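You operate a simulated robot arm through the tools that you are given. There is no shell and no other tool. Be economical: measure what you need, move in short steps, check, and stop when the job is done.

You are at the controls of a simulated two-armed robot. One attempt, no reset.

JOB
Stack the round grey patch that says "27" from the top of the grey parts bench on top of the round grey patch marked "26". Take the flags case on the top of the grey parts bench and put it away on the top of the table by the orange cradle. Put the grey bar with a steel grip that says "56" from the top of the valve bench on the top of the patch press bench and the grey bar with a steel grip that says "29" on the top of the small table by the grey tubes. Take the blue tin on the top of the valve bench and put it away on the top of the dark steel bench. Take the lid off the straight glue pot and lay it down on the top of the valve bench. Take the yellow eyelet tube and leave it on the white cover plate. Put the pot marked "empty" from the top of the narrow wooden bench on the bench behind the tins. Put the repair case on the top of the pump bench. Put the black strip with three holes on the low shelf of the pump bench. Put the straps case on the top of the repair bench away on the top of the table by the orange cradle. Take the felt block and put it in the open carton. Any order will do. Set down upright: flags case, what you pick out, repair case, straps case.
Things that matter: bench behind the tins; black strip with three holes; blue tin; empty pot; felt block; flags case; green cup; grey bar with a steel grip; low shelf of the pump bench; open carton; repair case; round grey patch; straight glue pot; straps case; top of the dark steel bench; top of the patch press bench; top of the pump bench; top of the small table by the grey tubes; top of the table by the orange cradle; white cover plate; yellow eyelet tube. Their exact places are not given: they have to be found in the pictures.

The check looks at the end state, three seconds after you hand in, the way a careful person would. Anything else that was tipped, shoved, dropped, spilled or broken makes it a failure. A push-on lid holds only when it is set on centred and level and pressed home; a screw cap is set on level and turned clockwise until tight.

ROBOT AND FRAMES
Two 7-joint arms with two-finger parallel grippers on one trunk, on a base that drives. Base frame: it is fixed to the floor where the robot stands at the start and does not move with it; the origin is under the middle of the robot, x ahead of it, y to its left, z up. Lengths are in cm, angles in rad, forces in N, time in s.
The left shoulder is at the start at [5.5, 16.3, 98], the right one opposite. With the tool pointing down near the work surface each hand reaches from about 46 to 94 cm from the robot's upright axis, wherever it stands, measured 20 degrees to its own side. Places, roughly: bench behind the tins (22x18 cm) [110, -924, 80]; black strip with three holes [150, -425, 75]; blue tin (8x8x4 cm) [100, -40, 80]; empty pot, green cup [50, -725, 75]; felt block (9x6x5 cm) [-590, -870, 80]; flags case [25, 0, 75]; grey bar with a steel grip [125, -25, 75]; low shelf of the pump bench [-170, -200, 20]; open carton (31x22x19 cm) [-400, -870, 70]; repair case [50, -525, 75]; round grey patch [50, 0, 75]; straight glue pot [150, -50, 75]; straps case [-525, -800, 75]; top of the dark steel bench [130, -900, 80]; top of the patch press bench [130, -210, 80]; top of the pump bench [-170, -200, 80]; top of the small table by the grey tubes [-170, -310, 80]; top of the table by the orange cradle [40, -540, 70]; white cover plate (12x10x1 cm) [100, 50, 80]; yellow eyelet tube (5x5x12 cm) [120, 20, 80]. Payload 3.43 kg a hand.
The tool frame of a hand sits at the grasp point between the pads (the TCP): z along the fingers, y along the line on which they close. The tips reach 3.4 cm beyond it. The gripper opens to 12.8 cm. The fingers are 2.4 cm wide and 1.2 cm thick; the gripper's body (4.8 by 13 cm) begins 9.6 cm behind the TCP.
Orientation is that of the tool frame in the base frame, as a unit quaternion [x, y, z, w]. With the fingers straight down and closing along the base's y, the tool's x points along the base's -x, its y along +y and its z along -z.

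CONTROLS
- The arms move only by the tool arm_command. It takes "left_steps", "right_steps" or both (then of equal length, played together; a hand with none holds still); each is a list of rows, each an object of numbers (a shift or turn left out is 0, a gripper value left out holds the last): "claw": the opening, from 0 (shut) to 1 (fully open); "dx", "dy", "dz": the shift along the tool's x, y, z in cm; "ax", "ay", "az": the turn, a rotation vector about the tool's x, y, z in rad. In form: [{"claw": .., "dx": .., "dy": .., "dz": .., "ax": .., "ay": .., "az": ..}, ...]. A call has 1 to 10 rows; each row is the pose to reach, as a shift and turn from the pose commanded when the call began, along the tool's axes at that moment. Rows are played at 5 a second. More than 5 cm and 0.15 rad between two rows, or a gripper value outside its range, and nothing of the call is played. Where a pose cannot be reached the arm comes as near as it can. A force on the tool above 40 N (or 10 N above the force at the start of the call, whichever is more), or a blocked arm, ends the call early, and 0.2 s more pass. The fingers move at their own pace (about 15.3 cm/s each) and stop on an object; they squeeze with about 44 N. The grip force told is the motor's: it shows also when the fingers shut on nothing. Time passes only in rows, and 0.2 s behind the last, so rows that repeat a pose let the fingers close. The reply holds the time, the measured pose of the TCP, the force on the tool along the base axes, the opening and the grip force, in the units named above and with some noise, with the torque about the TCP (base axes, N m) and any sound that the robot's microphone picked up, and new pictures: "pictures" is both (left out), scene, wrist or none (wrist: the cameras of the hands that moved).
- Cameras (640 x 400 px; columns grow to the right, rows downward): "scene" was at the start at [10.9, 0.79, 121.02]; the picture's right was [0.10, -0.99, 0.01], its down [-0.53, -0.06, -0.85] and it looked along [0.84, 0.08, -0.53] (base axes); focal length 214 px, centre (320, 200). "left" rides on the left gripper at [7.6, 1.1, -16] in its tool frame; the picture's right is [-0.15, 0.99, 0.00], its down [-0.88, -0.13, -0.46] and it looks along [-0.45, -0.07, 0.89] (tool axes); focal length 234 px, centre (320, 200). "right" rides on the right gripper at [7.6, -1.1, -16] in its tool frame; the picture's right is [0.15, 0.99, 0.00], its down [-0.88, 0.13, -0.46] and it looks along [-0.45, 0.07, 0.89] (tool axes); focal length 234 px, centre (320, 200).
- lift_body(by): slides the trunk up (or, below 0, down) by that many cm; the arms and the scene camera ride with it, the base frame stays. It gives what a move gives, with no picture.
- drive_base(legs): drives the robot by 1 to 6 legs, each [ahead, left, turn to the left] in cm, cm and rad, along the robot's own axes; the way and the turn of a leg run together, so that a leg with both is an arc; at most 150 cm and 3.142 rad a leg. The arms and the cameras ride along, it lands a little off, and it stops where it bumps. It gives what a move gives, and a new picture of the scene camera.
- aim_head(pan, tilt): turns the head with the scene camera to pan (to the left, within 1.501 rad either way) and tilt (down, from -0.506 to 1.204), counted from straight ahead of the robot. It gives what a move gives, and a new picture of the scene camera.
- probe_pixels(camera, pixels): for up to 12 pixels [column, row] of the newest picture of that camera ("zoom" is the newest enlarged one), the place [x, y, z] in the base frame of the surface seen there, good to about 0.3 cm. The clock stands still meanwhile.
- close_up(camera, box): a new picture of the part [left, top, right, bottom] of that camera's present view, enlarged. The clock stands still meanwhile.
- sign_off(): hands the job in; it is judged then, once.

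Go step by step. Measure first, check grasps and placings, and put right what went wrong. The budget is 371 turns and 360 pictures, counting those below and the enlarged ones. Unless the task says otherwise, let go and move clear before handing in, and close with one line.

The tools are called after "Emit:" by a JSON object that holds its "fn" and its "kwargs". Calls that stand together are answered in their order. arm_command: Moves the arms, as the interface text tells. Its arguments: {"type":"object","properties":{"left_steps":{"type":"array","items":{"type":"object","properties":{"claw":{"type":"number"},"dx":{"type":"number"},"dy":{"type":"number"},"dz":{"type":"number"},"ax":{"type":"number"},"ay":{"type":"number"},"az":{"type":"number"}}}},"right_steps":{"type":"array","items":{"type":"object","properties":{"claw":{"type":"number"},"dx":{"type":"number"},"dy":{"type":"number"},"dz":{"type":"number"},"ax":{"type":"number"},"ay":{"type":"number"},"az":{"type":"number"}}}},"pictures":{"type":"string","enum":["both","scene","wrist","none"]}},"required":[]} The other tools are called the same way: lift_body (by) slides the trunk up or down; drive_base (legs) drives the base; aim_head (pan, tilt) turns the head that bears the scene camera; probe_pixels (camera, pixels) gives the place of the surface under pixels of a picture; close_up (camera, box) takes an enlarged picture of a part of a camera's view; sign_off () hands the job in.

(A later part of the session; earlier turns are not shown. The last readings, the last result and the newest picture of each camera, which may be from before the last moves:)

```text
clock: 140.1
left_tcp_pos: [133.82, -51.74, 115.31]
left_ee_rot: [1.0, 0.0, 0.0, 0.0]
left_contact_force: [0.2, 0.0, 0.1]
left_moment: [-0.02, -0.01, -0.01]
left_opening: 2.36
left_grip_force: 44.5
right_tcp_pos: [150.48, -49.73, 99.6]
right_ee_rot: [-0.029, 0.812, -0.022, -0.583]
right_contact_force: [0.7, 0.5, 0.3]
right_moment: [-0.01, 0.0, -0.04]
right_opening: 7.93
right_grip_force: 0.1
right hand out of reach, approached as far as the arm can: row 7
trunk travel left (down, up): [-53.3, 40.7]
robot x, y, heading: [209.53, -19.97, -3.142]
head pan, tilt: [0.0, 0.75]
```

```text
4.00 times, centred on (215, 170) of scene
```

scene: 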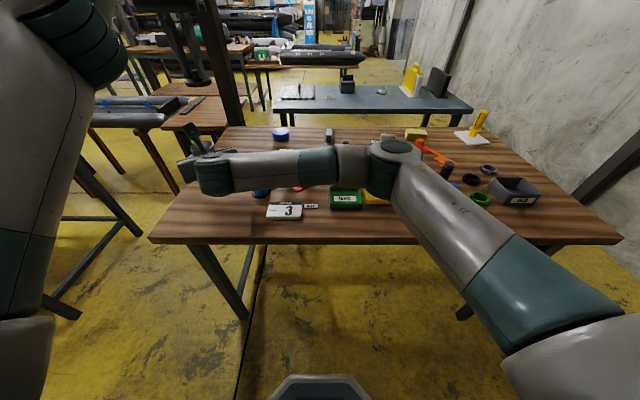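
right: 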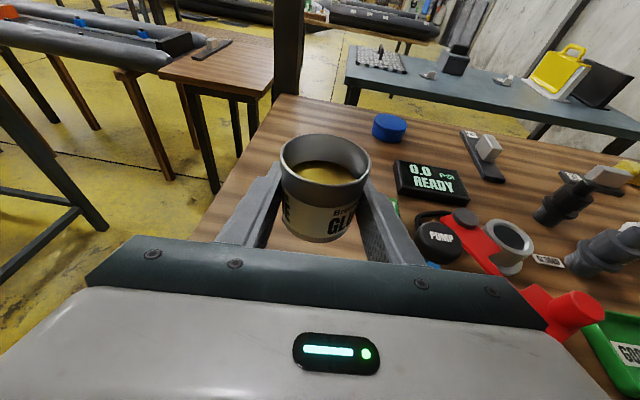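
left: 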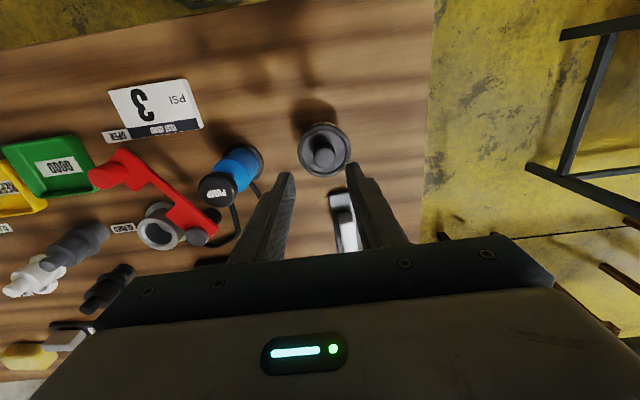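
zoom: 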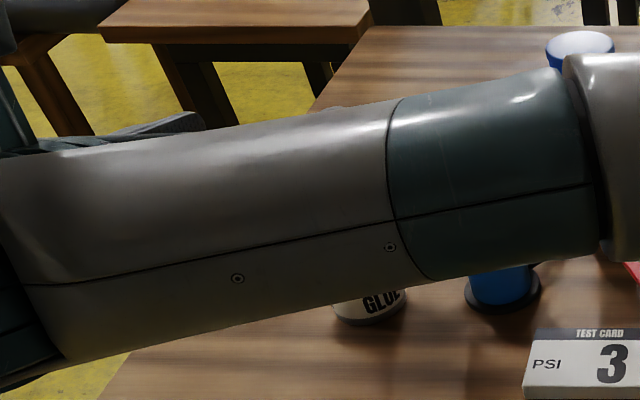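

The pot stands on the bench. I rotate the right hand back to pointing down and move it aside.

Emit:
{"fn": "arm_command", "kwargs": {"right_steps": [{"dy": 2, "dx": 0.6, "ay": -0.12}, {"dy": 4, "dx": 1.2, "ay": -0.25}, {"dy": 6, "dx": 2, "ay": -0.38}, {"dy": 8, "dx": 3, "ay": -0.5}, {"dy": 10, "dx": 4, "ay": -0.63}, {"dy": 13, "dx": 5, "ay": -0.75}, {"dy": 16, "dx": 6, "ay": -0.88}, {"dy": 19, "dx": 6, "ay": -1}, {"dy": 22, "dx": 6, "ay": -1.13}, {"dy": 24, "dx": 6, "ay": -1.25}], "pictures": "scene"}}

```text
clock: 142.2
left_tcp_pos: [133.83, -51.85, 115.2]
left_ee_rot: [1.0, 0.002, 0.0, 0.001]
left_contact_force: [-0.5, 0.3, 0.3]
left_moment: [0.01, 0.01, -0.01]
left_opening: 2.35
left_grip_force: 43.5
right_tcp_pos: [146.93, -26.03, 105.07]
right_ee_rot: [-0.037, 0.999, -0.002, 0.003]
right_contact_force: [-0.4, 0.5, -0.7]
right_moment: [0.01, 0.0, 0.0]
right_opening: 7.93
right_grip_force: 0.0
trunk travel left (down, up): [-53.3, 40.7]
robot x, y, heading: [209.22, -20.15, -3.143]
head pan, tilt: [0.0, 0.75]
```

scene: 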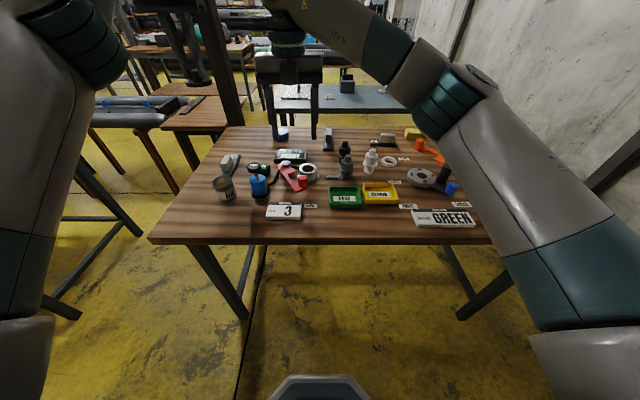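

Now the lid: I bring it over the free corner at (152,−59.5) and lower to just above the bench.

Emit:
{"fn": "arm_command", "kwargs": {"left_steps": [{"dx": 4, "dy": 1.7}, {"dx": 8, "dy": 3.4}, {"dx": 12, "dy": 5.1}, {"dx": 16, "dy": 6.7}, {"dx": 18.2, "dy": 7.6, "dz": 3}, {"dx": 18.2, "dy": 7.6, "dz": 8}, {"dx": 18.2, "dy": 7.6, "dz": 13}, {"dx": 18.2, "dy": 7.6, "dz": 18}, {"dx": 18.2, "dy": 7.6, "dz": 23}, {"dx": 18.2, "dy": 7.6, "dz": 27}], "pictures": "none"}}

Emit:
{"fn": "close_up", "kwargs": {"camera": "scene", "box": [130, 140, 280, 260]}}

```text
clock: 144.4
left_tcp_pos: [151.93, -59.17, 88.14]
left_ee_rot: [1.0, 0.002, 0.0, 0.001]
left_contact_force: [0.5, 0.3, 0.3]
left_moment: [-0.01, -0.01, 0.03]
left_opening: 2.37
left_grip_force: 43.9
right_tcp_pos: [146.83, -26.01, 104.9]
right_ee_rot: [-0.037, 0.999, -0.001, 0.003]
right_contact_force: [0.1, 0.0, -0.3]
right_moment: [0.04, -0.01, 0.01]
right_opening: 7.92
right_grip_force: 0.1
trunk travel left (down, up): [-53.3, 40.7]
robot x, y, heading: [209.08, -19.82, -3.145]
head pan, tilt: [0.0, 0.75]
```

```text
3.33 times, centred on (205, 200) of scene
```

zoom: 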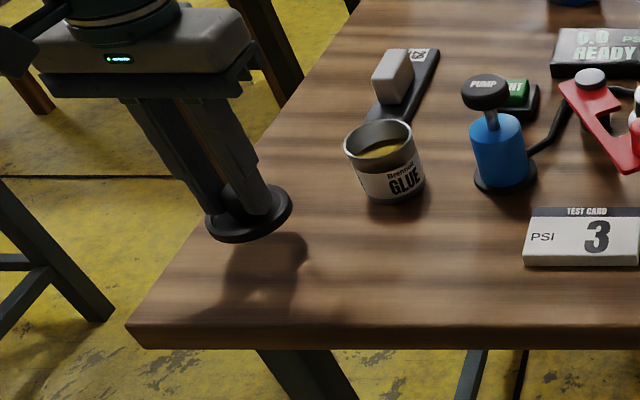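

Emit:
{"fn": "probe_pixels", "kwargs": {"camera": "zoom", "pixels": [[250, 238], [210, 228], [288, 210], [250, 300], [165, 290], [395, 130], [390, 195]]}}

```text
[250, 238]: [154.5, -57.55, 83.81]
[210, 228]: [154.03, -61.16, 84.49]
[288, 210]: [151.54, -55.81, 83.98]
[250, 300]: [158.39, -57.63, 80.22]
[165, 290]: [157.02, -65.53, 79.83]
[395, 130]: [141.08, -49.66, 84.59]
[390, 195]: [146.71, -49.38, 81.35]
```

Emit:
{"fn": "arm_command", "kwargs": {"left_steps": [{"dz": 1.5}, {"dz": 2.6}, {"dz": 3.1}, {"dz": 3.4}, {"dz": 3.6}, {"dz": 3.6}], "pictures": "none"}}

Emit:
{"fn": "close_up", "kwargs": {"camera": "scene", "box": [130, 140, 280, 260]}}

```text
clock: 145.8
left_tcp_pos: [151.95, -59.41, 84.8]
left_ee_rot: [1.0, 0.0, 0.0, 0.001]
left_contact_force: [0.2, 0.3, 0.4]
left_moment: [0.02, 0.0, 0.0]
left_opening: 2.37
left_grip_force: 43.6
right_tcp_pos: [146.83, -25.98, 105.0]
right_ee_rot: [-0.037, 0.999, -0.002, 0.003]
right_contact_force: [-0.5, 0.4, -0.5]
right_moment: [-0.01, 0.0, 0.03]
right_opening: 7.95
right_grip_force: 0.2
trunk travel left (down, up): [-53.3, 40.7]
robot x, y, heading: [209.28, -19.66, -3.145]
head pan, tilt: [0.0, 0.75]
```

```text
3.33 times, centred on (205, 200) of scene
```

zoom: 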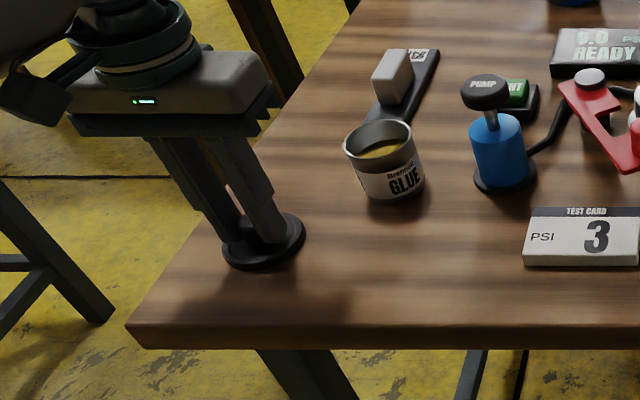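

Emit:
{"fn": "arm_command", "kwargs": {"left_steps": [{"dz": 0.3}, {"dz": 0.5}, {"dz": 0.6}, {"dz": 0.6, "claw": 0.25}, {"dz": 0.6, "claw": 0.35}, {"dz": 0.6, "claw": 0.35}, {"dz": -4}, {"dz": -9}, {"dz": -14}, {"dz": -19}], "pictures": "none"}}

Emit:
{"fn": "close_up", "kwargs": {"camera": "scene", "box": [130, 120, 290, 260]}}

```text
clock: 148.1
left_tcp_pos: [152.09, -59.59, 103.72]
left_ee_rot: [1.0, 0.002, 0.0, 0.001]
left_contact_force: [-0.1, 0.2, 0.0]
left_moment: [0.0, 0.06, -0.02]
left_opening: 4.49
left_grip_force: 0.1
right_tcp_pos: [147.0, -25.89, 105.06]
right_ee_rot: [-0.036, 0.999, -0.001, 0.002]
right_contact_force: [1.5, 0.1, 0.6]
right_moment: [0.0, 0.02, 0.03]
right_opening: 7.93
right_grip_force: 0.1
trunk travel left (down, up): [-53.3, 40.7]
robot x, y, heading: [209.51, -20.09, -3.143]
head pan, tilt: [0.0, 0.75]
```

```text
2.86 times, centred on (210, 190) of scene
```

zoom: 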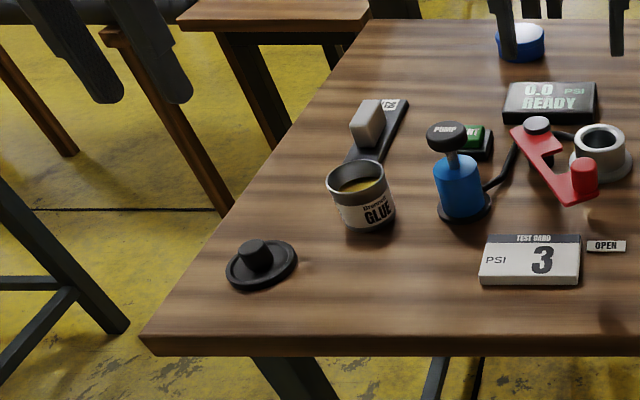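

The lid lies flat. Next bar 29: I bring the left hand above its grip block and look with the wrist camera.

Emit:
{"fn": "arm_command", "kwargs": {"left_steps": [{"dx": -4, "dy": -1.1, "claw": 0.45}, {"dx": -8, "dy": -2.2}, {"dx": -12, "dy": -3.3}, {"dx": -16, "dy": -4.4}, {"dx": -20, "dy": -5.5}, {"dx": -21, "dy": -5.8, "dz": 4}, {"dx": -21, "dy": -5.8, "dz": 7}, {"dx": -21, "dy": -5.8, "dz": 7}], "pictures": "wrist"}}

```text
clock: 149.8
left_tcp_pos: [131.07, -53.35, 96.74]
left_ee_rot: [1.0, 0.0, 0.0, 0.001]
left_contact_force: [0.5, 0.9, 0.3]
left_moment: [0.01, 0.02, 0.0]
left_opening: 5.78
left_grip_force: 0.0
right_tcp_pos: [146.83, -25.97, 105.21]
right_ee_rot: [-0.037, 0.999, -0.002, 0.003]
right_contact_force: [0.1, 0.3, 0.2]
right_moment: [-0.01, 0.02, -0.04]
right_opening: 7.95
right_grip_force: 0.1
trunk travel left (down, up): [-53.3, 40.7]
robot x, y, heading: [209.49, -19.81, -3.143]
head pan, tilt: [0.0, 0.75]
```

left: 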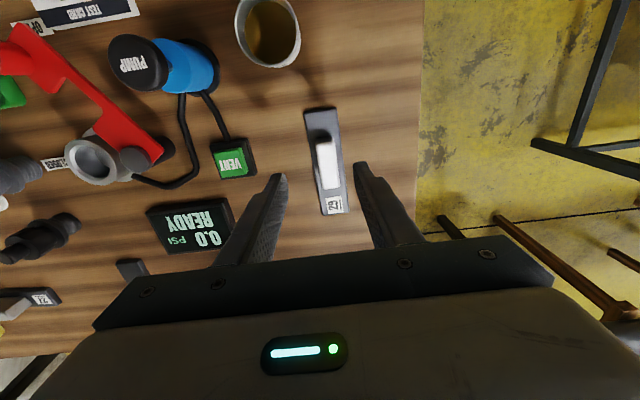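

Emit:
{"fn": "probe_pixels", "kwargs": {"camera": "left", "pixels": [[323, 147], [330, 187], [318, 165], [338, 165], [327, 167], [310, 110], [337, 107], [323, 213], [346, 211]]}}

```text
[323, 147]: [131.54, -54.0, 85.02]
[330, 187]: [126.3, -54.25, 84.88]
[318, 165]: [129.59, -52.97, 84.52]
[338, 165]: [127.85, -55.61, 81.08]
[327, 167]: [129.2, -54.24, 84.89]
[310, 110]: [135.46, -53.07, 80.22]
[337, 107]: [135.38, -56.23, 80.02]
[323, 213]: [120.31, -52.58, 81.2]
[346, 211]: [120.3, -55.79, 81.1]
```

The grip block spans x 126–131.5, y −53..−55.2. I descend, grip and lift.

Emit:
{"fn": "arm_command", "kwargs": {"left_steps": [{"dx": -1.2, "dy": 0.4, "dz": 2}, {"dx": -2.4, "dy": 0.8, "dz": 6}, {"dx": -2.4, "dy": 0.8, "dz": 9.5}, {"dx": -2.4, "dy": 0.8, "dz": 11.4}, {"dx": -2.4, "dy": 0.8, "dz": 11.4, "claw": 0}, {"dx": -2.4, "dy": 0.8, "dz": 11.4, "claw": 0}, {"dx": -2.4, "dy": 0.8, "dz": 11.4, "claw": 0}, {"dx": -2.4, "dy": 0.8, "dz": 9, "claw": 0}, {"dx": -2.4, "dy": 0.8, "dz": 5, "claw": 0}, {"dx": -2.4, "dy": 0.8, "dz": 0, "claw": 0}], "pictures": "both"}}

```text
clock: 152.1
left_tcp_pos: [129.12, -53.95, 96.75]
left_ee_rot: [1.0, 0.002, 0.0, 0.001]
left_contact_force: [0.6, 0.2, -0.6]
left_moment: [-0.04, 0.02, 0.0]
left_opening: 2.34
left_grip_force: 44.3
right_tcp_pos: [147.01, -25.93, 105.12]
right_ee_rot: [-0.037, 0.999, -0.002, 0.002]
right_contact_force: [-0.6, -0.3, 0.3]
right_moment: [-0.03, 0.04, 0.0]
right_opening: 7.94
right_grip_force: 0.1
trunk travel left (down, up): [-53.3, 40.7]
robot x, y, heading: [209.45, -19.82, -3.144]
head pan, tilt: [0.0, 0.75]
```

scene: 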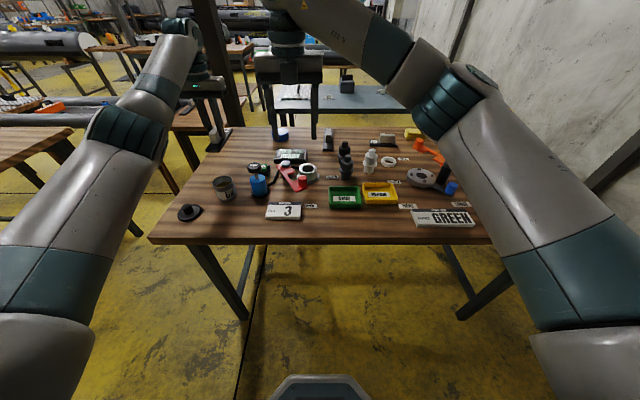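
left: 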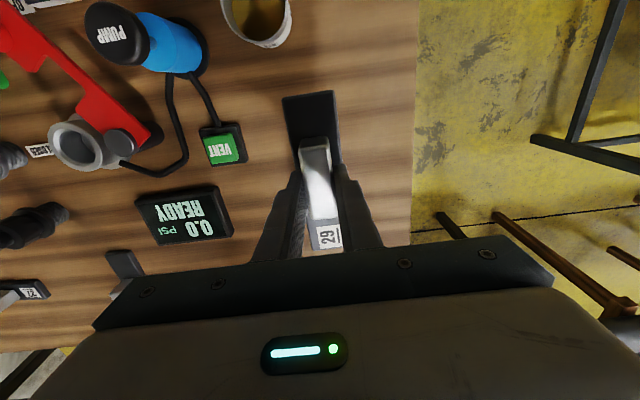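

Bar 29 is secured. I raise it and drive 25 cm closer to get bar 56 with the right hand.

Emit:
{"fn": "arm_command", "kwargs": {"left_steps": [{"dz": -4}, {"dz": -8}], "pictures": "none"}}

Emit:
{"fn": "drive_base", "kwargs": {"legs": [[25, 0, 0]]}}

Emit:
{"fn": "close_up", "kwargs": {"camera": "right", "box": [0, 0, 640, 400]}}

```text
clock: 152.7
left_tcp_pos: [129.33, -54.11, 103.36]
left_ee_rot: [1.0, 0.0, 0.0, 0.001]
left_contact_force: [-0.8, 0.6, -1.0]
left_moment: [0.01, 0.0, 0.0]
left_opening: 2.3
left_grip_force: 44.0
left hand out of reach, approached as far as the arm can: row 2
right_tcp_pos: [146.78, -25.93, 105.12]
right_ee_rot: [-0.037, 0.999, -0.001, 0.001]
right_contact_force: [-0.6, 0.2, 0.4]
right_moment: [0.01, 0.0, -0.01]
right_opening: 7.93
right_grip_force: 0.0
trunk travel left (down, up): [-53.3, 40.7]
robot x, y, heading: [209.02, -20.13, -3.144]
head pan, tilt: [0.0, 0.75]
```

```text
clock: 154.5
left_tcp_pos: [104.39, -53.5, 103.33]
left_ee_rot: [1.0, -0.003, 0.001, 0.002]
left_contact_force: [0.3, 0.1, -2.1]
left_moment: [0.04, -0.02, -0.01]
left_opening: 2.31
left_grip_force: 43.9
right_tcp_pos: [122.13, -25.51, 104.97]
right_ee_rot: [-0.034, 0.999, -0.001, 0.003]
right_contact_force: [-0.3, 0.0, 0.1]
right_moment: [0.04, 0.0, -0.01]
right_opening: 7.95
right_grip_force: 0.0
trunk travel left (down, up): [-53.3, 40.7]
robot x, y, heading: [184.22, -19.94, 3.137]
head pan, tilt: [0.0, 0.75]
```

scene: 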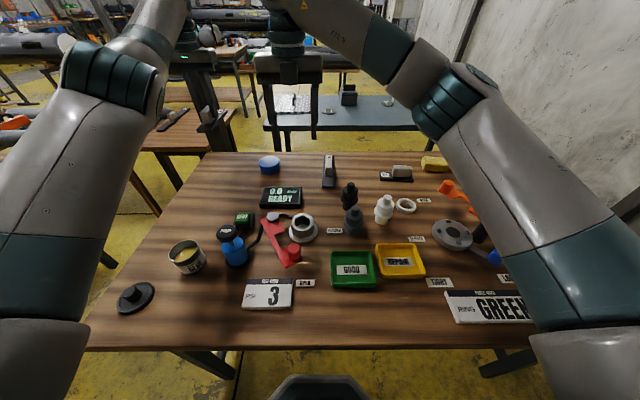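

```text
1.00 times, centred on (320, 200) of right (not enlarged: the box is as wide or as high as the picture)
```

zoom: 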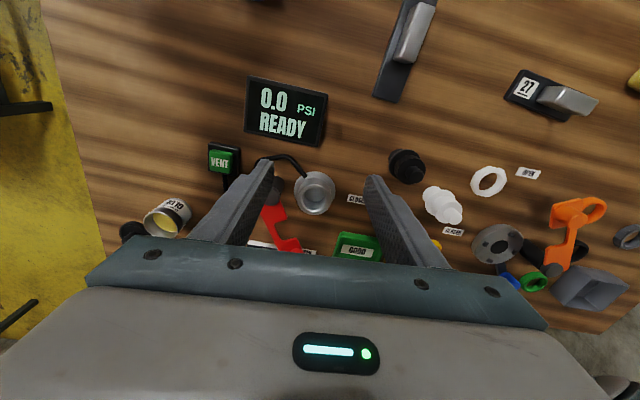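

Emit:
{"fn": "probe_pixels", "kwargs": {"camera": "right", "pixels": [[412, 30], [405, 55], [420, 10], [376, 95], [398, 102], [401, 62]]}}

Emit:
{"fn": "probe_pixels", "kwargs": {"camera": "scene", "pixels": [[331, 157], [329, 175], [323, 186], [336, 187], [324, 155], [336, 155], [269, 165]]}}

```text
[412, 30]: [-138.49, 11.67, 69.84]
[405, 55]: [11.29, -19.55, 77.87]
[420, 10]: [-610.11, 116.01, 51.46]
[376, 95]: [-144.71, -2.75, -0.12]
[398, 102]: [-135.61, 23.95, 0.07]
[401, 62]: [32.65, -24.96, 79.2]
```

```text
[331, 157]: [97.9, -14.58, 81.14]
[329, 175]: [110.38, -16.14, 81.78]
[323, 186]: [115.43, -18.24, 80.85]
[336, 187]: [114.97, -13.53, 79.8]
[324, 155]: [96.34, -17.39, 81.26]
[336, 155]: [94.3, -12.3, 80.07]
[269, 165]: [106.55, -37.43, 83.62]
```

Emit:
{"fn": "probe_pixels", "kwargs": {"camera": "zoom", "pixels": [[412, 30], [404, 55], [422, 8], [376, 95], [398, 102], [400, 30], [425, 40]]}}

```text
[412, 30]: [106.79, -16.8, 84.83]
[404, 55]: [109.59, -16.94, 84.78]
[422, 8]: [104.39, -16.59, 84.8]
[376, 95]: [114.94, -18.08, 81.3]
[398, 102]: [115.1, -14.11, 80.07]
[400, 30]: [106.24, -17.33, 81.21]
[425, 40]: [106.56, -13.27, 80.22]
```

Bar 56's grip block is around (106.9,−16.7). I bring the right hand above it, turned 0.13 rad.

Emit:
{"fn": "arm_command", "kwargs": {"right_steps": [{"dx": 3.7, "dy": 2.5, "az": 0.07, "claw": 0.45}, {"dx": 7.3, "dy": 5, "az": 0.134}, {"dx": 11, "dy": 7.5, "az": 0.134}, {"dx": 14.6, "dy": 9.9, "az": 0.134}, {"dx": 14.6, "dy": 9.9, "az": 0.134, "dz": 4}, {"dx": 14.6, "dy": 9.9, "az": 0.134, "dz": 8}, {"dx": 14.6, "dy": 9.9, "az": 0.134, "dz": 8}], "pictures": "wrist"}}

```text
clock: 156.1
left_tcp_pos: [104.42, -53.47, 103.36]
left_ee_rot: [1.0, -0.002, 0.0, 0.001]
left_contact_force: [1.4, 0.3, -1.2]
left_moment: [-0.02, -0.01, 0.01]
left_opening: 2.3
left_grip_force: 44.4
right_tcp_pos: [106.97, -16.53, 96.64]
right_ee_rot: [0.034, 0.999, -0.002, 0.003]
right_contact_force: [-1.5, 0.1, 0.6]
right_moment: [-0.04, 0.01, -0.03]
right_opening: 5.75
right_grip_force: 0.0
right hand out of reach, approached as far as the arm can: row 4
trunk travel left (down, up): [-53.3, 40.7]
robot x, y, heading: [184.5, -19.9, 3.136]
head pan, tilt: [0.0, 0.75]
```

right: 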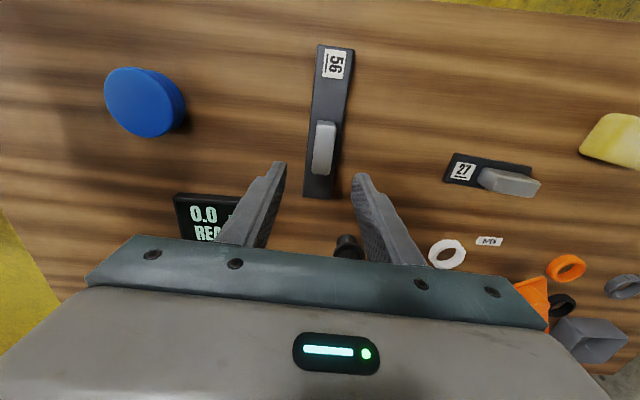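

Emit:
{"fn": "probe_pixels", "kwargs": {"camera": "right", "pixels": [[324, 148], [326, 125], [320, 172], [314, 150], [337, 150], [350, 50], [306, 190], [333, 196]]}}

```text
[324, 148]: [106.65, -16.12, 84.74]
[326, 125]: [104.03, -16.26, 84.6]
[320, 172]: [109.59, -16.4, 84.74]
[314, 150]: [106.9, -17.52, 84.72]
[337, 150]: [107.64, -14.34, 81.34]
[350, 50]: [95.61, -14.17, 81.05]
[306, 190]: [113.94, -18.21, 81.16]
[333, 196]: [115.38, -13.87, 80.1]
```

Aligned. I descend, grip and lift bar 56.

Emit:
{"fn": "arm_command", "kwargs": {"right_steps": [{"dx": 0.4, "dy": 0.2, "dz": 3}, {"dx": 0.4, "dy": 0.2, "dz": 7}, {"dx": 0.4, "dy": 0.2, "dz": 10}, {"dx": 0.4, "dy": 0.2, "dz": 11.4}, {"dx": 0.4, "dy": 0.2, "dz": 11.4, "claw": 0}, {"dx": 0.4, "dy": 0.2, "dz": 11.4, "claw": 0}, {"dx": 0.4, "dy": 0.2, "dz": 11.4, "claw": 0}, {"dx": 0.4, "dy": 0.2, "dz": 9, "claw": 0}, {"dx": 0.4, "dy": 0.2, "dz": 4.5, "claw": 0}, {"dx": 0.4, "dy": 0.2, "dz": 0, "claw": 0}], "pictures": "both"}}

```text
clock: 158.3
left_tcp_pos: [104.49, -53.63, 103.35]
left_ee_rot: [1.0, -0.002, 0.0, 0.001]
left_contact_force: [0.2, -0.4, -0.7]
left_moment: [0.0, 0.01, -0.01]
left_opening: 2.31
left_grip_force: 43.3
right_tcp_pos: [106.57, -16.63, 97.38]
right_ee_rot: [0.034, 0.999, -0.001, 0.003]
right_contact_force: [0.6, -0.1, -2.3]
right_moment: [0.05, 0.01, 0.0]
right_opening: 2.33
right_grip_force: 44.2
trunk travel left (down, up): [-53.3, 40.7]
robot x, y, heading: [184.65, -19.97, 3.131]
head pan, tilt: [0.0, 0.75]
```

scene: 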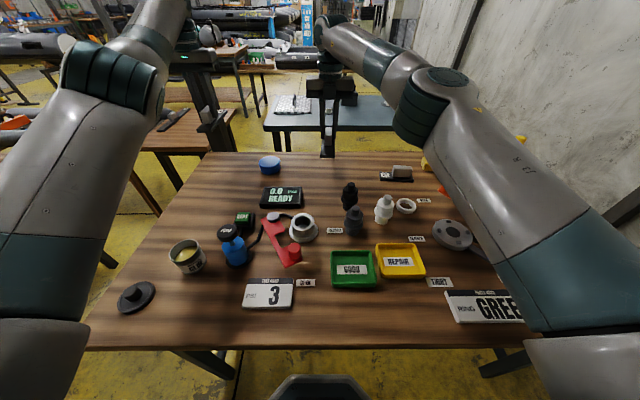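
right: 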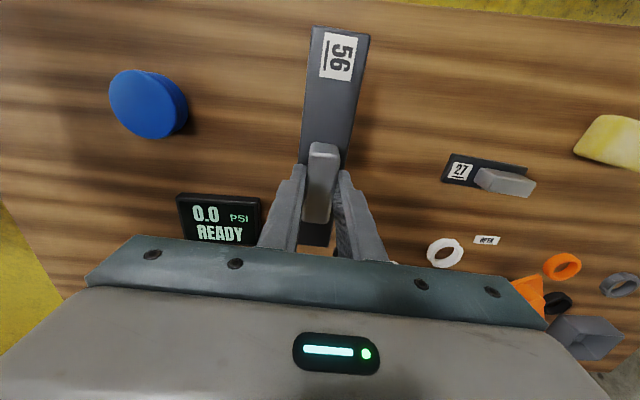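

Both bars are held. I raise the right one, back away from the bench, and look left toward the patch press bench.

Emit:
{"fn": "arm_command", "kwargs": {"right_steps": [{"dz": -4}, {"dz": -7}], "pictures": "none"}}

Emit:
{"fn": "drive_base", "kwargs": {"legs": [[-46, 0, 0]]}}

Emit:
{"fn": "aim_head", "kwargs": {"pan": 0.9, "tilt": 0.45}}

```text
clock: 158.9
left_tcp_pos: [104.44, -53.62, 103.38]
left_ee_rot: [1.0, -0.002, 0.0, 0.001]
left_contact_force: [0.9, -2.0, -1.4]
left_moment: [-0.01, 0.03, 0.03]
left_opening: 2.3
left_grip_force: 43.8
right_tcp_pos: [107.33, -16.13, 104.01]
right_ee_rot: [0.034, 0.999, -0.001, 0.003]
right_contact_force: [0.1, -0.2, -1.6]
right_moment: [-0.01, 0.03, -0.04]
right_opening: 2.3
right_grip_force: 44.1
right hand out of reach, approached as far as the arm can: row 2
trunk travel left (down, up): [-53.3, 40.7]
robot x, y, heading: [184.85, -19.7, 3.134]
head pan, tilt: [0.0, 0.75]
```

```text
clock: 161.7
left_tcp_pos: [151.32, -53.64, 103.35]
left_ee_rot: [1.0, -0.005, 0.0, 0.001]
left_contact_force: [-0.3, -0.4, -1.5]
left_moment: [0.02, -0.01, -0.01]
left_opening: 2.32
left_grip_force: 44.3
right_tcp_pos: [154.28, -16.43, 104.14]
right_ee_rot: [0.036, 0.999, -0.002, 0.004]
right_contact_force: [0.4, -0.4, -1.9]
right_moment: [0.04, -0.02, -0.02]
right_opening: 2.33
right_grip_force: 44.3
trunk travel left (down, up): [-53.3, 40.7]
robot x, y, heading: [231.59, -19.97, 3.134]
head pan, tilt: [0.0, 0.75]
```

scene: 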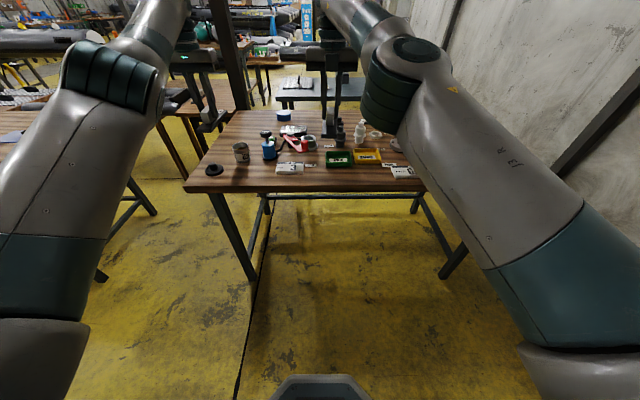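

```text
clock: 162.9
left_tcp_pos: [151.17, -53.65, 103.3]
left_ee_rot: [1.0, -0.004, 0.0, 0.0]
left_contact_force: [0.0, 0.1, -0.9]
left_moment: [0.02, 0.02, -0.01]
left_opening: 2.31
left_grip_force: 44.2
right_tcp_pos: [154.22, -16.38, 104.04]
right_ee_rot: [0.035, 0.999, -0.002, 0.003]
right_contact_force: [-0.5, -0.8, -1.0]
right_moment: [-0.02, -0.01, -0.01]
right_opening: 2.33
right_grip_force: 44.5
trunk travel left (down, up): [-53.3, 40.7]
robot x, y, heading: [231.48, -20.62, 3.131]
head pan, tilt: [0.901, 0.45]
```

scene: 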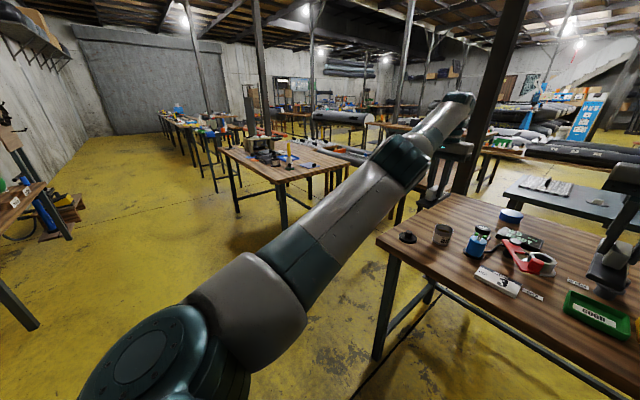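

The patch press bench is at (280,165). I probe its extents and items on it.

Emit:
{"fn": "close_up", "kwargs": {"camera": "scene", "box": [150, 90, 390, 220]}}

Emit:
{"fn": "probe_pixels", "kwargs": {"camera": "scene", "pixels": [[222, 150], [280, 183], [345, 165], [270, 172], [255, 160], [262, 140], [318, 168], [300, 150], [220, 250], [185, 118]]}}

```text
2.67 times, centred on (270, 155) of scene
```

zoom: 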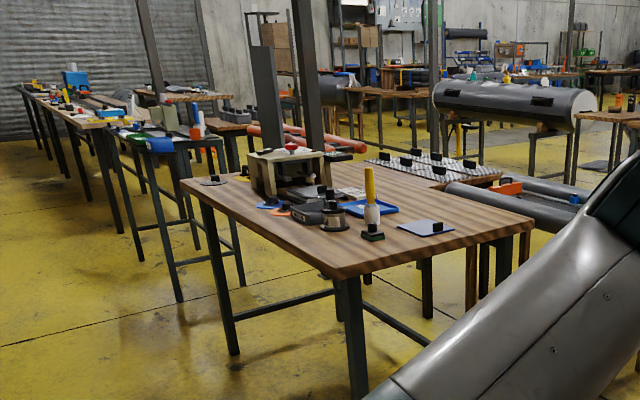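

```text
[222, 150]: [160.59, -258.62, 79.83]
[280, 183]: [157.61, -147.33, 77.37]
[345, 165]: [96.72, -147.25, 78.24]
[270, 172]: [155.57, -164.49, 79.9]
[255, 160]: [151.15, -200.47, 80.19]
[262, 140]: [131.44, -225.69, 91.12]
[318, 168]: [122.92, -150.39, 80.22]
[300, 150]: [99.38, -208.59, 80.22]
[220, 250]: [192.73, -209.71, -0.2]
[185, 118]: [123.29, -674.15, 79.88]
```

The bench spans x 95–158, y −147..−262, with free space near its +y corner. I drive along the corridor to about (250,−184) and then look.

Emit:
{"fn": "drive_base", "kwargs": {"legs": [[-19, 0, 0], [0, 82, 0], [0, 82, 0.008]]}}

Emit:
{"fn": "aim_head", "kwargs": {"pan": -0.15, "tilt": 0.6}}

```text
clock: 172.2
left_tcp_pos: [172.72, -216.72, 103.27]
left_ee_rot: [1.0, 0.012, 0.001, 0.001]
left_contact_force: [0.7, -0.3, -1.8]
left_moment: [0.01, -0.01, 0.04]
left_opening: 2.31
left_grip_force: 44.1
right_tcp_pos: [174.61, -179.4, 103.99]
right_ee_rot: [0.02, 1.0, 0.0, 0.002]
right_contact_force: [-0.7, 0.1, -0.7]
right_moment: [0.0, 0.01, 0.03]
right_opening: 2.32
right_grip_force: 44.2
trunk travel left (down, up): [-53.3, 40.7]
robot x, y, heading: [251.57, -181.03, -3.118]
head pan, tilt: [0.901, 0.45]
```

scene: 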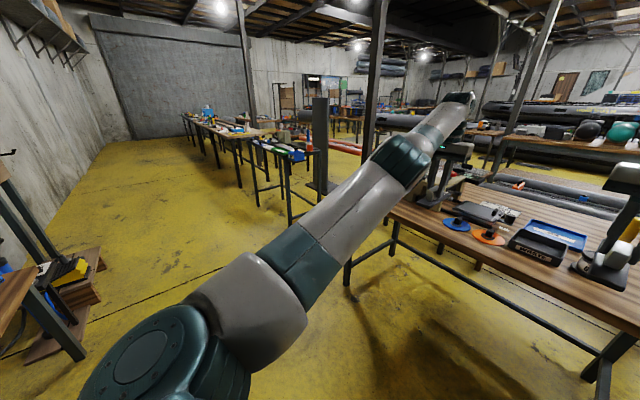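

```text
clock: 173.5
left_tcp_pos: [172.76, -216.78, 103.23]
left_ee_rot: [1.0, 0.012, 0.0, 0.0]
left_contact_force: [-1.1, -0.1, -1.2]
left_moment: [0.0, 0.0, 0.04]
left_opening: 2.3
left_grip_force: 43.9
right_tcp_pos: [174.62, -179.31, 103.97]
right_ee_rot: [0.021, 1.0, -0.002, 0.003]
right_contact_force: [0.3, 1.0, -1.2]
right_moment: [-0.01, -0.01, 0.02]
right_opening: 2.33
right_grip_force: 43.4
trunk travel left (down, up): [-53.3, 40.7]
robot x, y, heading: [251.95, -180.68, -3.121]
head pan, tilt: [-0.15, 0.6]
```

scene: 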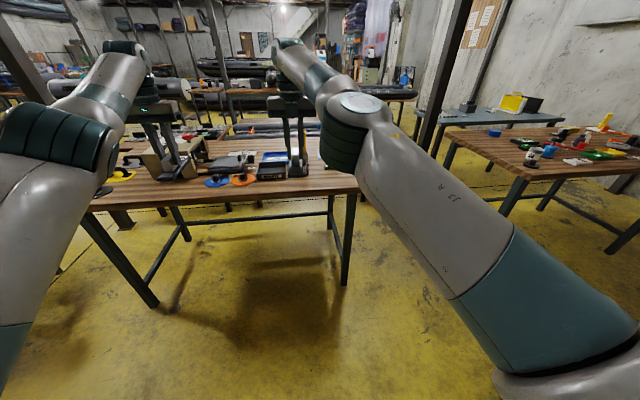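

I drive 32 ahead and 21 to the right, over the free corner.

Emit:
{"fn": "drive_base", "kwargs": {"legs": [[0, -21, 0], [32, 0, 0]]}}

Emit:
{"fn": "close_up", "kwargs": {"camera": "right", "box": [0, 0, 640, 400]}}

```text
clock: 177.0
left_tcp_pos: [138.75, -195.25, 103.32]
left_ee_rot: [1.0, 0.009, 0.001, 0.001]
left_contact_force: [-0.2, -0.3, -0.4]
left_moment: [-0.01, -0.01, 0.0]
left_opening: 2.33
left_grip_force: 44.3
right_tcp_pos: [140.94, -157.77, 104.07]
right_ee_rot: [0.025, 1.0, -0.001, 0.003]
right_contact_force: [0.0, 0.1, -1.1]
right_moment: [0.01, 0.01, 0.0]
right_opening: 2.32
right_grip_force: 44.5
trunk travel left (down, up): [-53.3, 40.7]
robot x, y, heading: [218.66, -159.84, -3.127]
head pan, tilt: [-0.15, 0.6]
```

scene: 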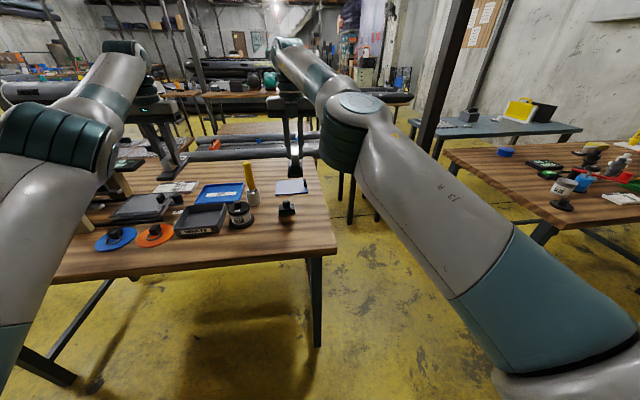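

```text
1.00 times, centred on (320, 200) of right (not enlarged: the box is as wide or as high as the picture)
```

zoom: 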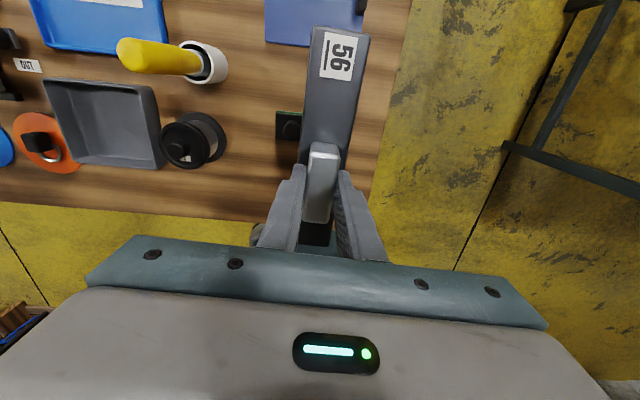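

Emit:
{"fn": "probe_pixels", "kwargs": {"camera": "zoom", "pixels": [[288, 128], [277, 113], [302, 140], [268, 42], [300, 46], [215, 140], [375, 180], [405, 40], [250, 215], [190, 165], [225, 70]]}}

Emit:
{"fn": "probe_pixels", "kwargs": {"camera": "scene", "pixels": [[287, 208], [280, 214], [294, 203], [277, 193], [307, 187], [323, 250], [240, 215], [250, 270]]}}

```text
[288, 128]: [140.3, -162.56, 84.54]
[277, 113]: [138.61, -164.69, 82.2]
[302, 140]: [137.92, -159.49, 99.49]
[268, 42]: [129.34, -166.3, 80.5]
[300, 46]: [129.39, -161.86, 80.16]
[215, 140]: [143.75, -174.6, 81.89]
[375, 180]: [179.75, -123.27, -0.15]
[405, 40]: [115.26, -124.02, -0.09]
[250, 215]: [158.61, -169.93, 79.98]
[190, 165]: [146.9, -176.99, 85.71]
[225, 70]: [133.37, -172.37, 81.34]
```

```text
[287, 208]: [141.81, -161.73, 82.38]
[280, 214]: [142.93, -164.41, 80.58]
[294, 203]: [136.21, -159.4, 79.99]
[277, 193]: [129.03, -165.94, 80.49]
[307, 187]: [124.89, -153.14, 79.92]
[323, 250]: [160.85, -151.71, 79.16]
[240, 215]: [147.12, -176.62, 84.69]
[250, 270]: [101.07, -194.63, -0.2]
```

A free strip lies along y≈−155 (x 133–153). I lower bar 56 there.

Emit:
{"fn": "arm_command", "kwargs": {"right_steps": [{"dx": -1.8, "dy": 1.5}, {"dx": -3.6, "dy": 3}, {"dx": -3.6, "dy": 3, "dz": 5}, {"dx": -3.6, "dy": 3, "dz": 10}, {"dx": -3.6, "dy": 3, "dz": 14}, {"dx": -3.6, "dy": 3, "dz": 17}, {"dx": -3.6, "dy": 3, "dz": 17.8}, {"dx": -3.6, "dy": 3, "dz": 17.8}], "pictures": "wrist"}}

Emit:
{"fn": "close_up", "kwargs": {"camera": "scene", "box": [230, 150, 370, 250]}}

```text
clock: 178.8
left_tcp_pos: [138.76, -195.19, 103.39]
left_ee_rot: [1.0, 0.008, 0.001, 0.0]
left_contact_force: [0.3, 0.6, -1.7]
left_moment: [-0.03, 0.0, -0.01]
left_opening: 2.35
left_grip_force: 44.1
right_tcp_pos: [144.99, -155.03, 86.32]
right_ee_rot: [0.025, 1.0, -0.001, 0.003]
right_contact_force: [-0.1, 1.1, -2.3]
right_moment: [-0.02, 0.0, -0.01]
right_opening: 2.33
right_grip_force: 44.1
trunk travel left (down, up): [-53.3, 40.7]
robot x, y, heading: [218.67, -159.89, -3.129]
head pan, tilt: [-0.15, 0.6]
```

right: 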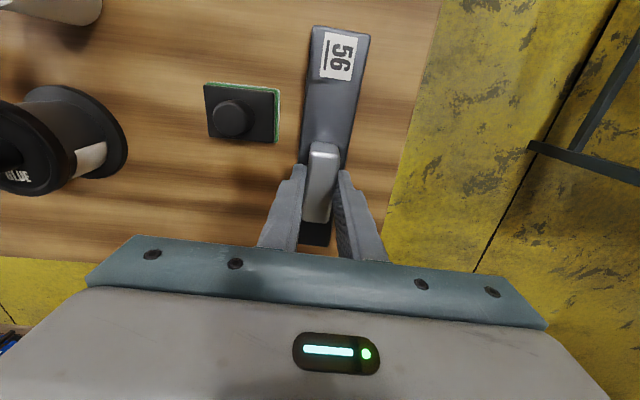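

```text
4.00 times, centred on (300, 200) of scene
```

zoom: 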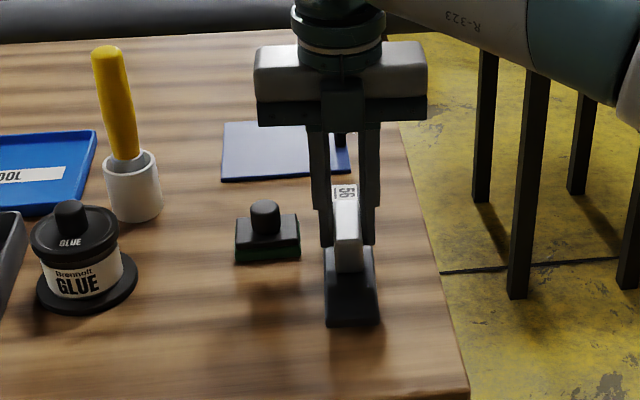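

Clear of the stamp and pad. I lower the last centimetre, release and rise.

Emit:
{"fn": "arm_command", "kwargs": {"right_steps": [{"dz": 0.6}, {"dz": 1}, {"dz": 1.2}, {"dz": 1.2, "claw": 0.25}, {"dz": 1.2, "claw": 0.35}, {"dz": 1.2, "claw": 0.35}, {"dz": -3}, {"dz": -8}, {"dz": -13}, {"dz": -18}], "pictures": "none"}}

Emit:
{"fn": "close_up", "kwargs": {"camera": "scene", "box": [230, 150, 370, 250]}}

```text
clock: 181.0
left_tcp_pos: [138.98, -195.22, 103.48]
left_ee_rot: [1.0, 0.008, 0.0, 0.001]
left_contact_force: [-0.6, -0.7, -0.9]
left_moment: [0.0, -0.04, 0.02]
left_opening: 2.29
left_grip_force: 44.2
right_tcp_pos: [145.09, -155.12, 104.19]
right_ee_rot: [0.024, 1.0, -0.001, 0.002]
right_contact_force: [-0.4, -0.2, -0.1]
right_moment: [-0.02, 0.01, -0.05]
right_opening: 4.47
right_grip_force: 0.0
trunk travel left (down, up): [-53.3, 40.7]
robot x, y, heading: [218.12, -159.46, -3.129]
head pan, tilt: [-0.15, 0.6]
```

```text
4.00 times, centred on (300, 200) of scene
```

zoom: 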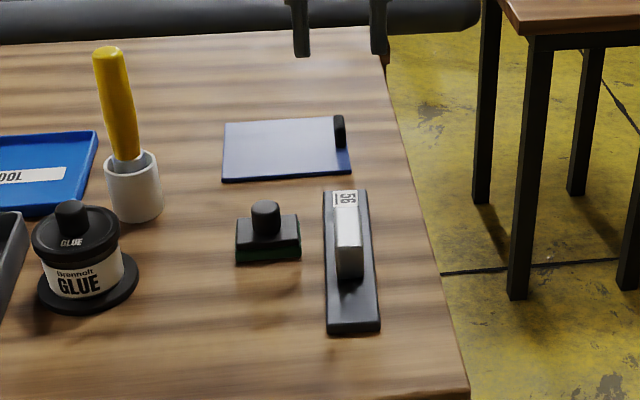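

Bar 56 is placed. Next I fetch the blue tin with the right hand: back along the corridor and up to the valve bench again.

Emit:
{"fn": "drive_base", "kwargs": {"legs": [[-32, 0, 0], [0, -106, -0.012], [62, 0, 0]]}}

Emit:
{"fn": "close_up", "kwargs": {"camera": "right", "box": [0, 0, 640, 400]}}

```text
clock: 191.2
left_tcp_pos: [105.92, -90.32, 103.31]
left_ee_rot: [1.0, 0.005, 0.001, 0.001]
left_contact_force: [-0.4, 1.0, -0.8]
left_moment: [-0.04, -0.03, 0.03]
left_opening: 2.29
left_grip_force: 43.6
right_tcp_pos: [112.38, -50.31, 104.26]
right_ee_rot: [0.028, 1.0, -0.001, 0.003]
right_contact_force: [-0.4, 0.6, -0.1]
right_moment: [-0.05, -0.02, 0.0]
right_opening: 4.47
right_grip_force: 0.0
trunk travel left (down, up): [-53.3, 40.7]
robot x, y, heading: [185.68, -55.83, -3.138]
head pan, tilt: [-0.15, 0.6]
```

scene: 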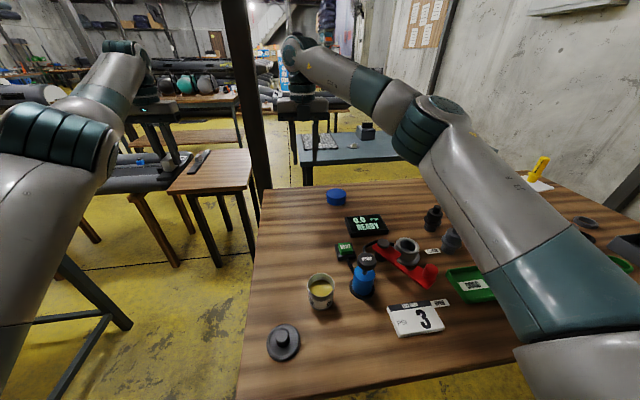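

```text
1.00 times, centred on (320, 200) of right (not enlarged: the box is as wide or as high as the picture)
```

zoom: 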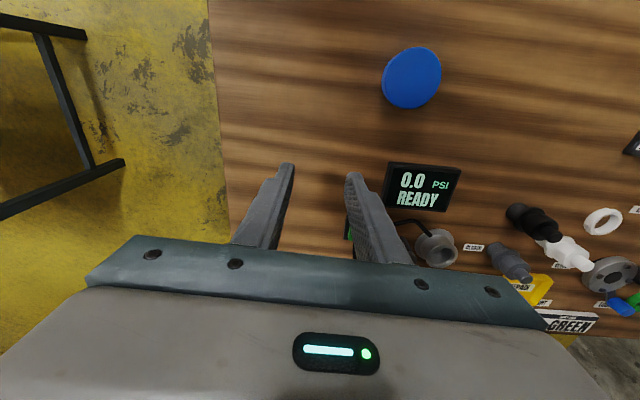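

Emit:
{"fn": "probe_pixels", "kwargs": {"camera": "zoom", "pixels": [[412, 75], [385, 75], [440, 75], [412, 50], [412, 100]]}}

```text
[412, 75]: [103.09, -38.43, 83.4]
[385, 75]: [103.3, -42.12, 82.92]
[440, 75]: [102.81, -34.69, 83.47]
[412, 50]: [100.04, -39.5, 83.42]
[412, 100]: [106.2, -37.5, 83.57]
```

The tin's centre is (103.2,−38.4). I open wide, hover, descend around it.

Emit:
{"fn": "arm_command", "kwargs": {"right_steps": [{"dx": 2.5, "dy": 2.9, "claw": 0.85}, {"dx": 5, "dy": 5.8}, {"dx": 7.5, "dy": 8.7}, {"dx": 9.85, "dy": 11.36}, {"dx": 9.85, "dy": 11.36, "dz": 5}, {"dx": 9.85, "dy": 11.36, "dz": 10}, {"dx": 9.85, "dy": 11.36, "dz": 10}], "pictures": "wrist"}}

```text
clock: 192.8
left_tcp_pos: [106.04, -90.44, 103.37]
left_ee_rot: [1.0, 0.004, 0.0, 0.001]
left_contact_force: [-0.2, -0.1, -1.0]
left_moment: [-0.03, 0.0, -0.03]
left_opening: 2.32
left_grip_force: 43.6
right_tcp_pos: [103.32, -38.28, 93.64]
right_ee_rot: [0.028, 1.0, -0.001, 0.002]
right_contact_force: [0.3, 0.1, -0.4]
right_moment: [0.03, 0.02, 0.0]
right_opening: 10.88
right_grip_force: 0.2
right hand out of reach, approached as far as the arm can: row 3, 4, 5
trunk travel left (down, up): [-53.3, 40.7]
robot x, y, heading: [185.61, -55.84, -3.134]
head pan, tilt: [-0.15, 0.6]
```

right: 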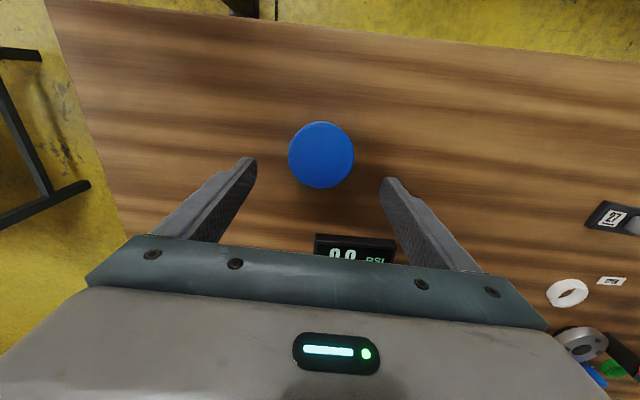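

Emit:
{"fn": "probe_pixels", "kwargs": {"camera": "right", "pixels": [[321, 155], [290, 155], [353, 155], [321, 124], [321, 187]]}}

```text
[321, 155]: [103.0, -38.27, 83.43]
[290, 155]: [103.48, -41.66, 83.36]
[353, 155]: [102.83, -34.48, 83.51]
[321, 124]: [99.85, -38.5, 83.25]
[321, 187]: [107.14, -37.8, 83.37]
```

Emit:
{"fn": "arm_command", "kwargs": {"right_steps": [{"dz": 4}, {"dz": 7.5}, {"dz": 9.5}, {"dz": 9.5, "claw": 0.5}, {"dz": 9.5, "claw": 0.4}, {"dz": 9.5, "claw": 0.4}, {"dz": 9.5, "claw": 0.4}, {"dz": 7, "claw": 0.4}, {"dz": 3, "claw": 0.4}, {"dz": -1, "claw": 0.4}], "pictures": "wrist"}}

```text
clock: 195.0
left_tcp_pos: [106.01, -90.35, 103.34]
left_ee_rot: [1.0, 0.005, 0.0, -0.001]
left_contact_force: [-0.3, 0.3, -0.9]
left_moment: [0.02, 0.02, -0.03]
left_opening: 2.31
left_grip_force: 44.4
right_tcp_pos: [103.43, -38.43, 94.79]
right_ee_rot: [0.028, 1.0, -0.001, 0.002]
right_contact_force: [0.2, 0.2, -0.8]
right_moment: [0.03, 0.03, 0.0]
right_opening: 7.64
right_grip_force: 44.2
trunk travel left (down, up): [-53.3, 40.7]
robot x, y, heading: [185.69, -55.6, -3.129]
head pan, tilt: [-0.15, 0.6]
```

right: 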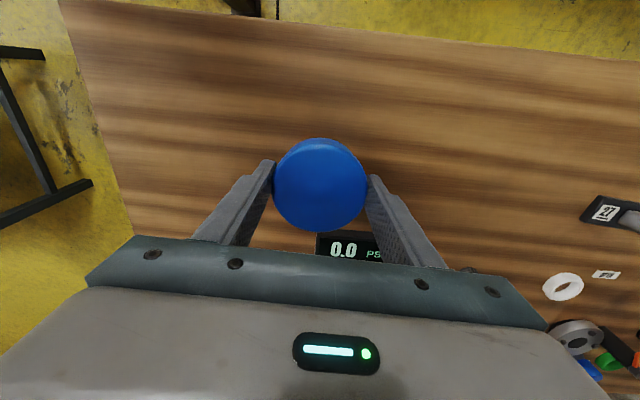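

The tin is held. I raise it and drive round the bench ends to the aisle.

Emit:
{"fn": "arm_command", "kwargs": {"right_steps": [{"dz": -4}, {"dz": -8}], "pictures": "none"}}

Emit:
{"fn": "drive_base", "kwargs": {"legs": [[-50, 0, 0], [0, -120, 0], [0, -52, 0], [140, 0, 0], [140, 0, 0]]}}

```text
clock: 195.6
left_tcp_pos: [106.03, -90.06, 103.48]
left_ee_rot: [1.0, 0.004, 0.0, 0.001]
left_contact_force: [0.6, 0.7, -1.2]
left_moment: [-0.11, 0.01, -0.03]
left_opening: 2.29
left_grip_force: 43.8
right_tcp_pos: [104.99, -37.96, 102.73]
right_ee_rot: [0.027, 1.0, -0.002, 0.004]
right_contact_force: [0.0, 0.0, -1.4]
right_moment: [0.01, 0.01, -0.01]
right_opening: 7.63
right_grip_force: 43.8
right hand out of reach, approached as far as the arm can: row 1, 2
trunk travel left (down, up): [-53.3, 40.7]
robot x, y, heading: [185.76, -55.79, -3.13]
head pan, tilt: [-0.15, 0.6]
```

```text
clock: 219.8
left_tcp_pos: [-120.29, 79.61, 103.38]
left_ee_rot: [1.0, -0.003, 0.0, 0.001]
left_contact_force: [0.3, -0.5, -1.2]
left_moment: [-0.01, 0.0, -0.01]
left_opening: 2.31
left_grip_force: 43.9
right_tcp_pos: [-120.44, 131.84, 102.71]
right_ee_rot: [0.034, 0.999, -0.001, 0.002]
right_contact_force: [-0.5, 0.9, -1.8]
right_moment: [-0.01, -0.03, -0.03]
right_opening: 7.54
right_grip_force: 44.0
trunk travel left (down, up): [-53.3, 40.7]
robot x, y, heading: [-39.93, 113.5, 3.133]
head pan, tilt: [-0.15, 0.6]
```

scene: 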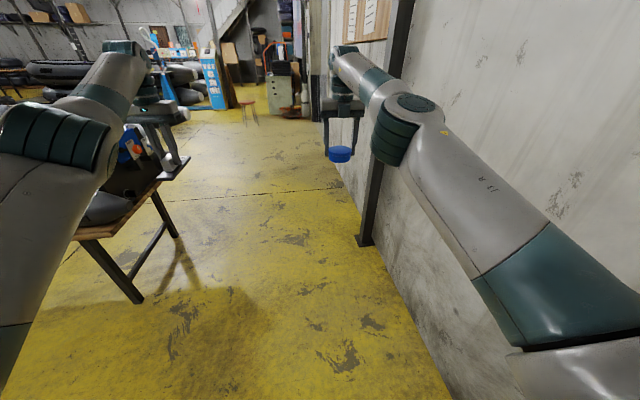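

I check how near the table on the left is before turning.

Emit:
{"fn": "probe_pixels", "kwargs": {"camera": "scene", "pixels": [[158, 182], [85, 238], [100, 205], [130, 150], [140, 300], [178, 235]]}}

```text
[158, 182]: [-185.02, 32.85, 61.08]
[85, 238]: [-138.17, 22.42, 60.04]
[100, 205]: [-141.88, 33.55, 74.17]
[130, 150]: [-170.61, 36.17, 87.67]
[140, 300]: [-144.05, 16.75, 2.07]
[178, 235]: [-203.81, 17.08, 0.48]
```

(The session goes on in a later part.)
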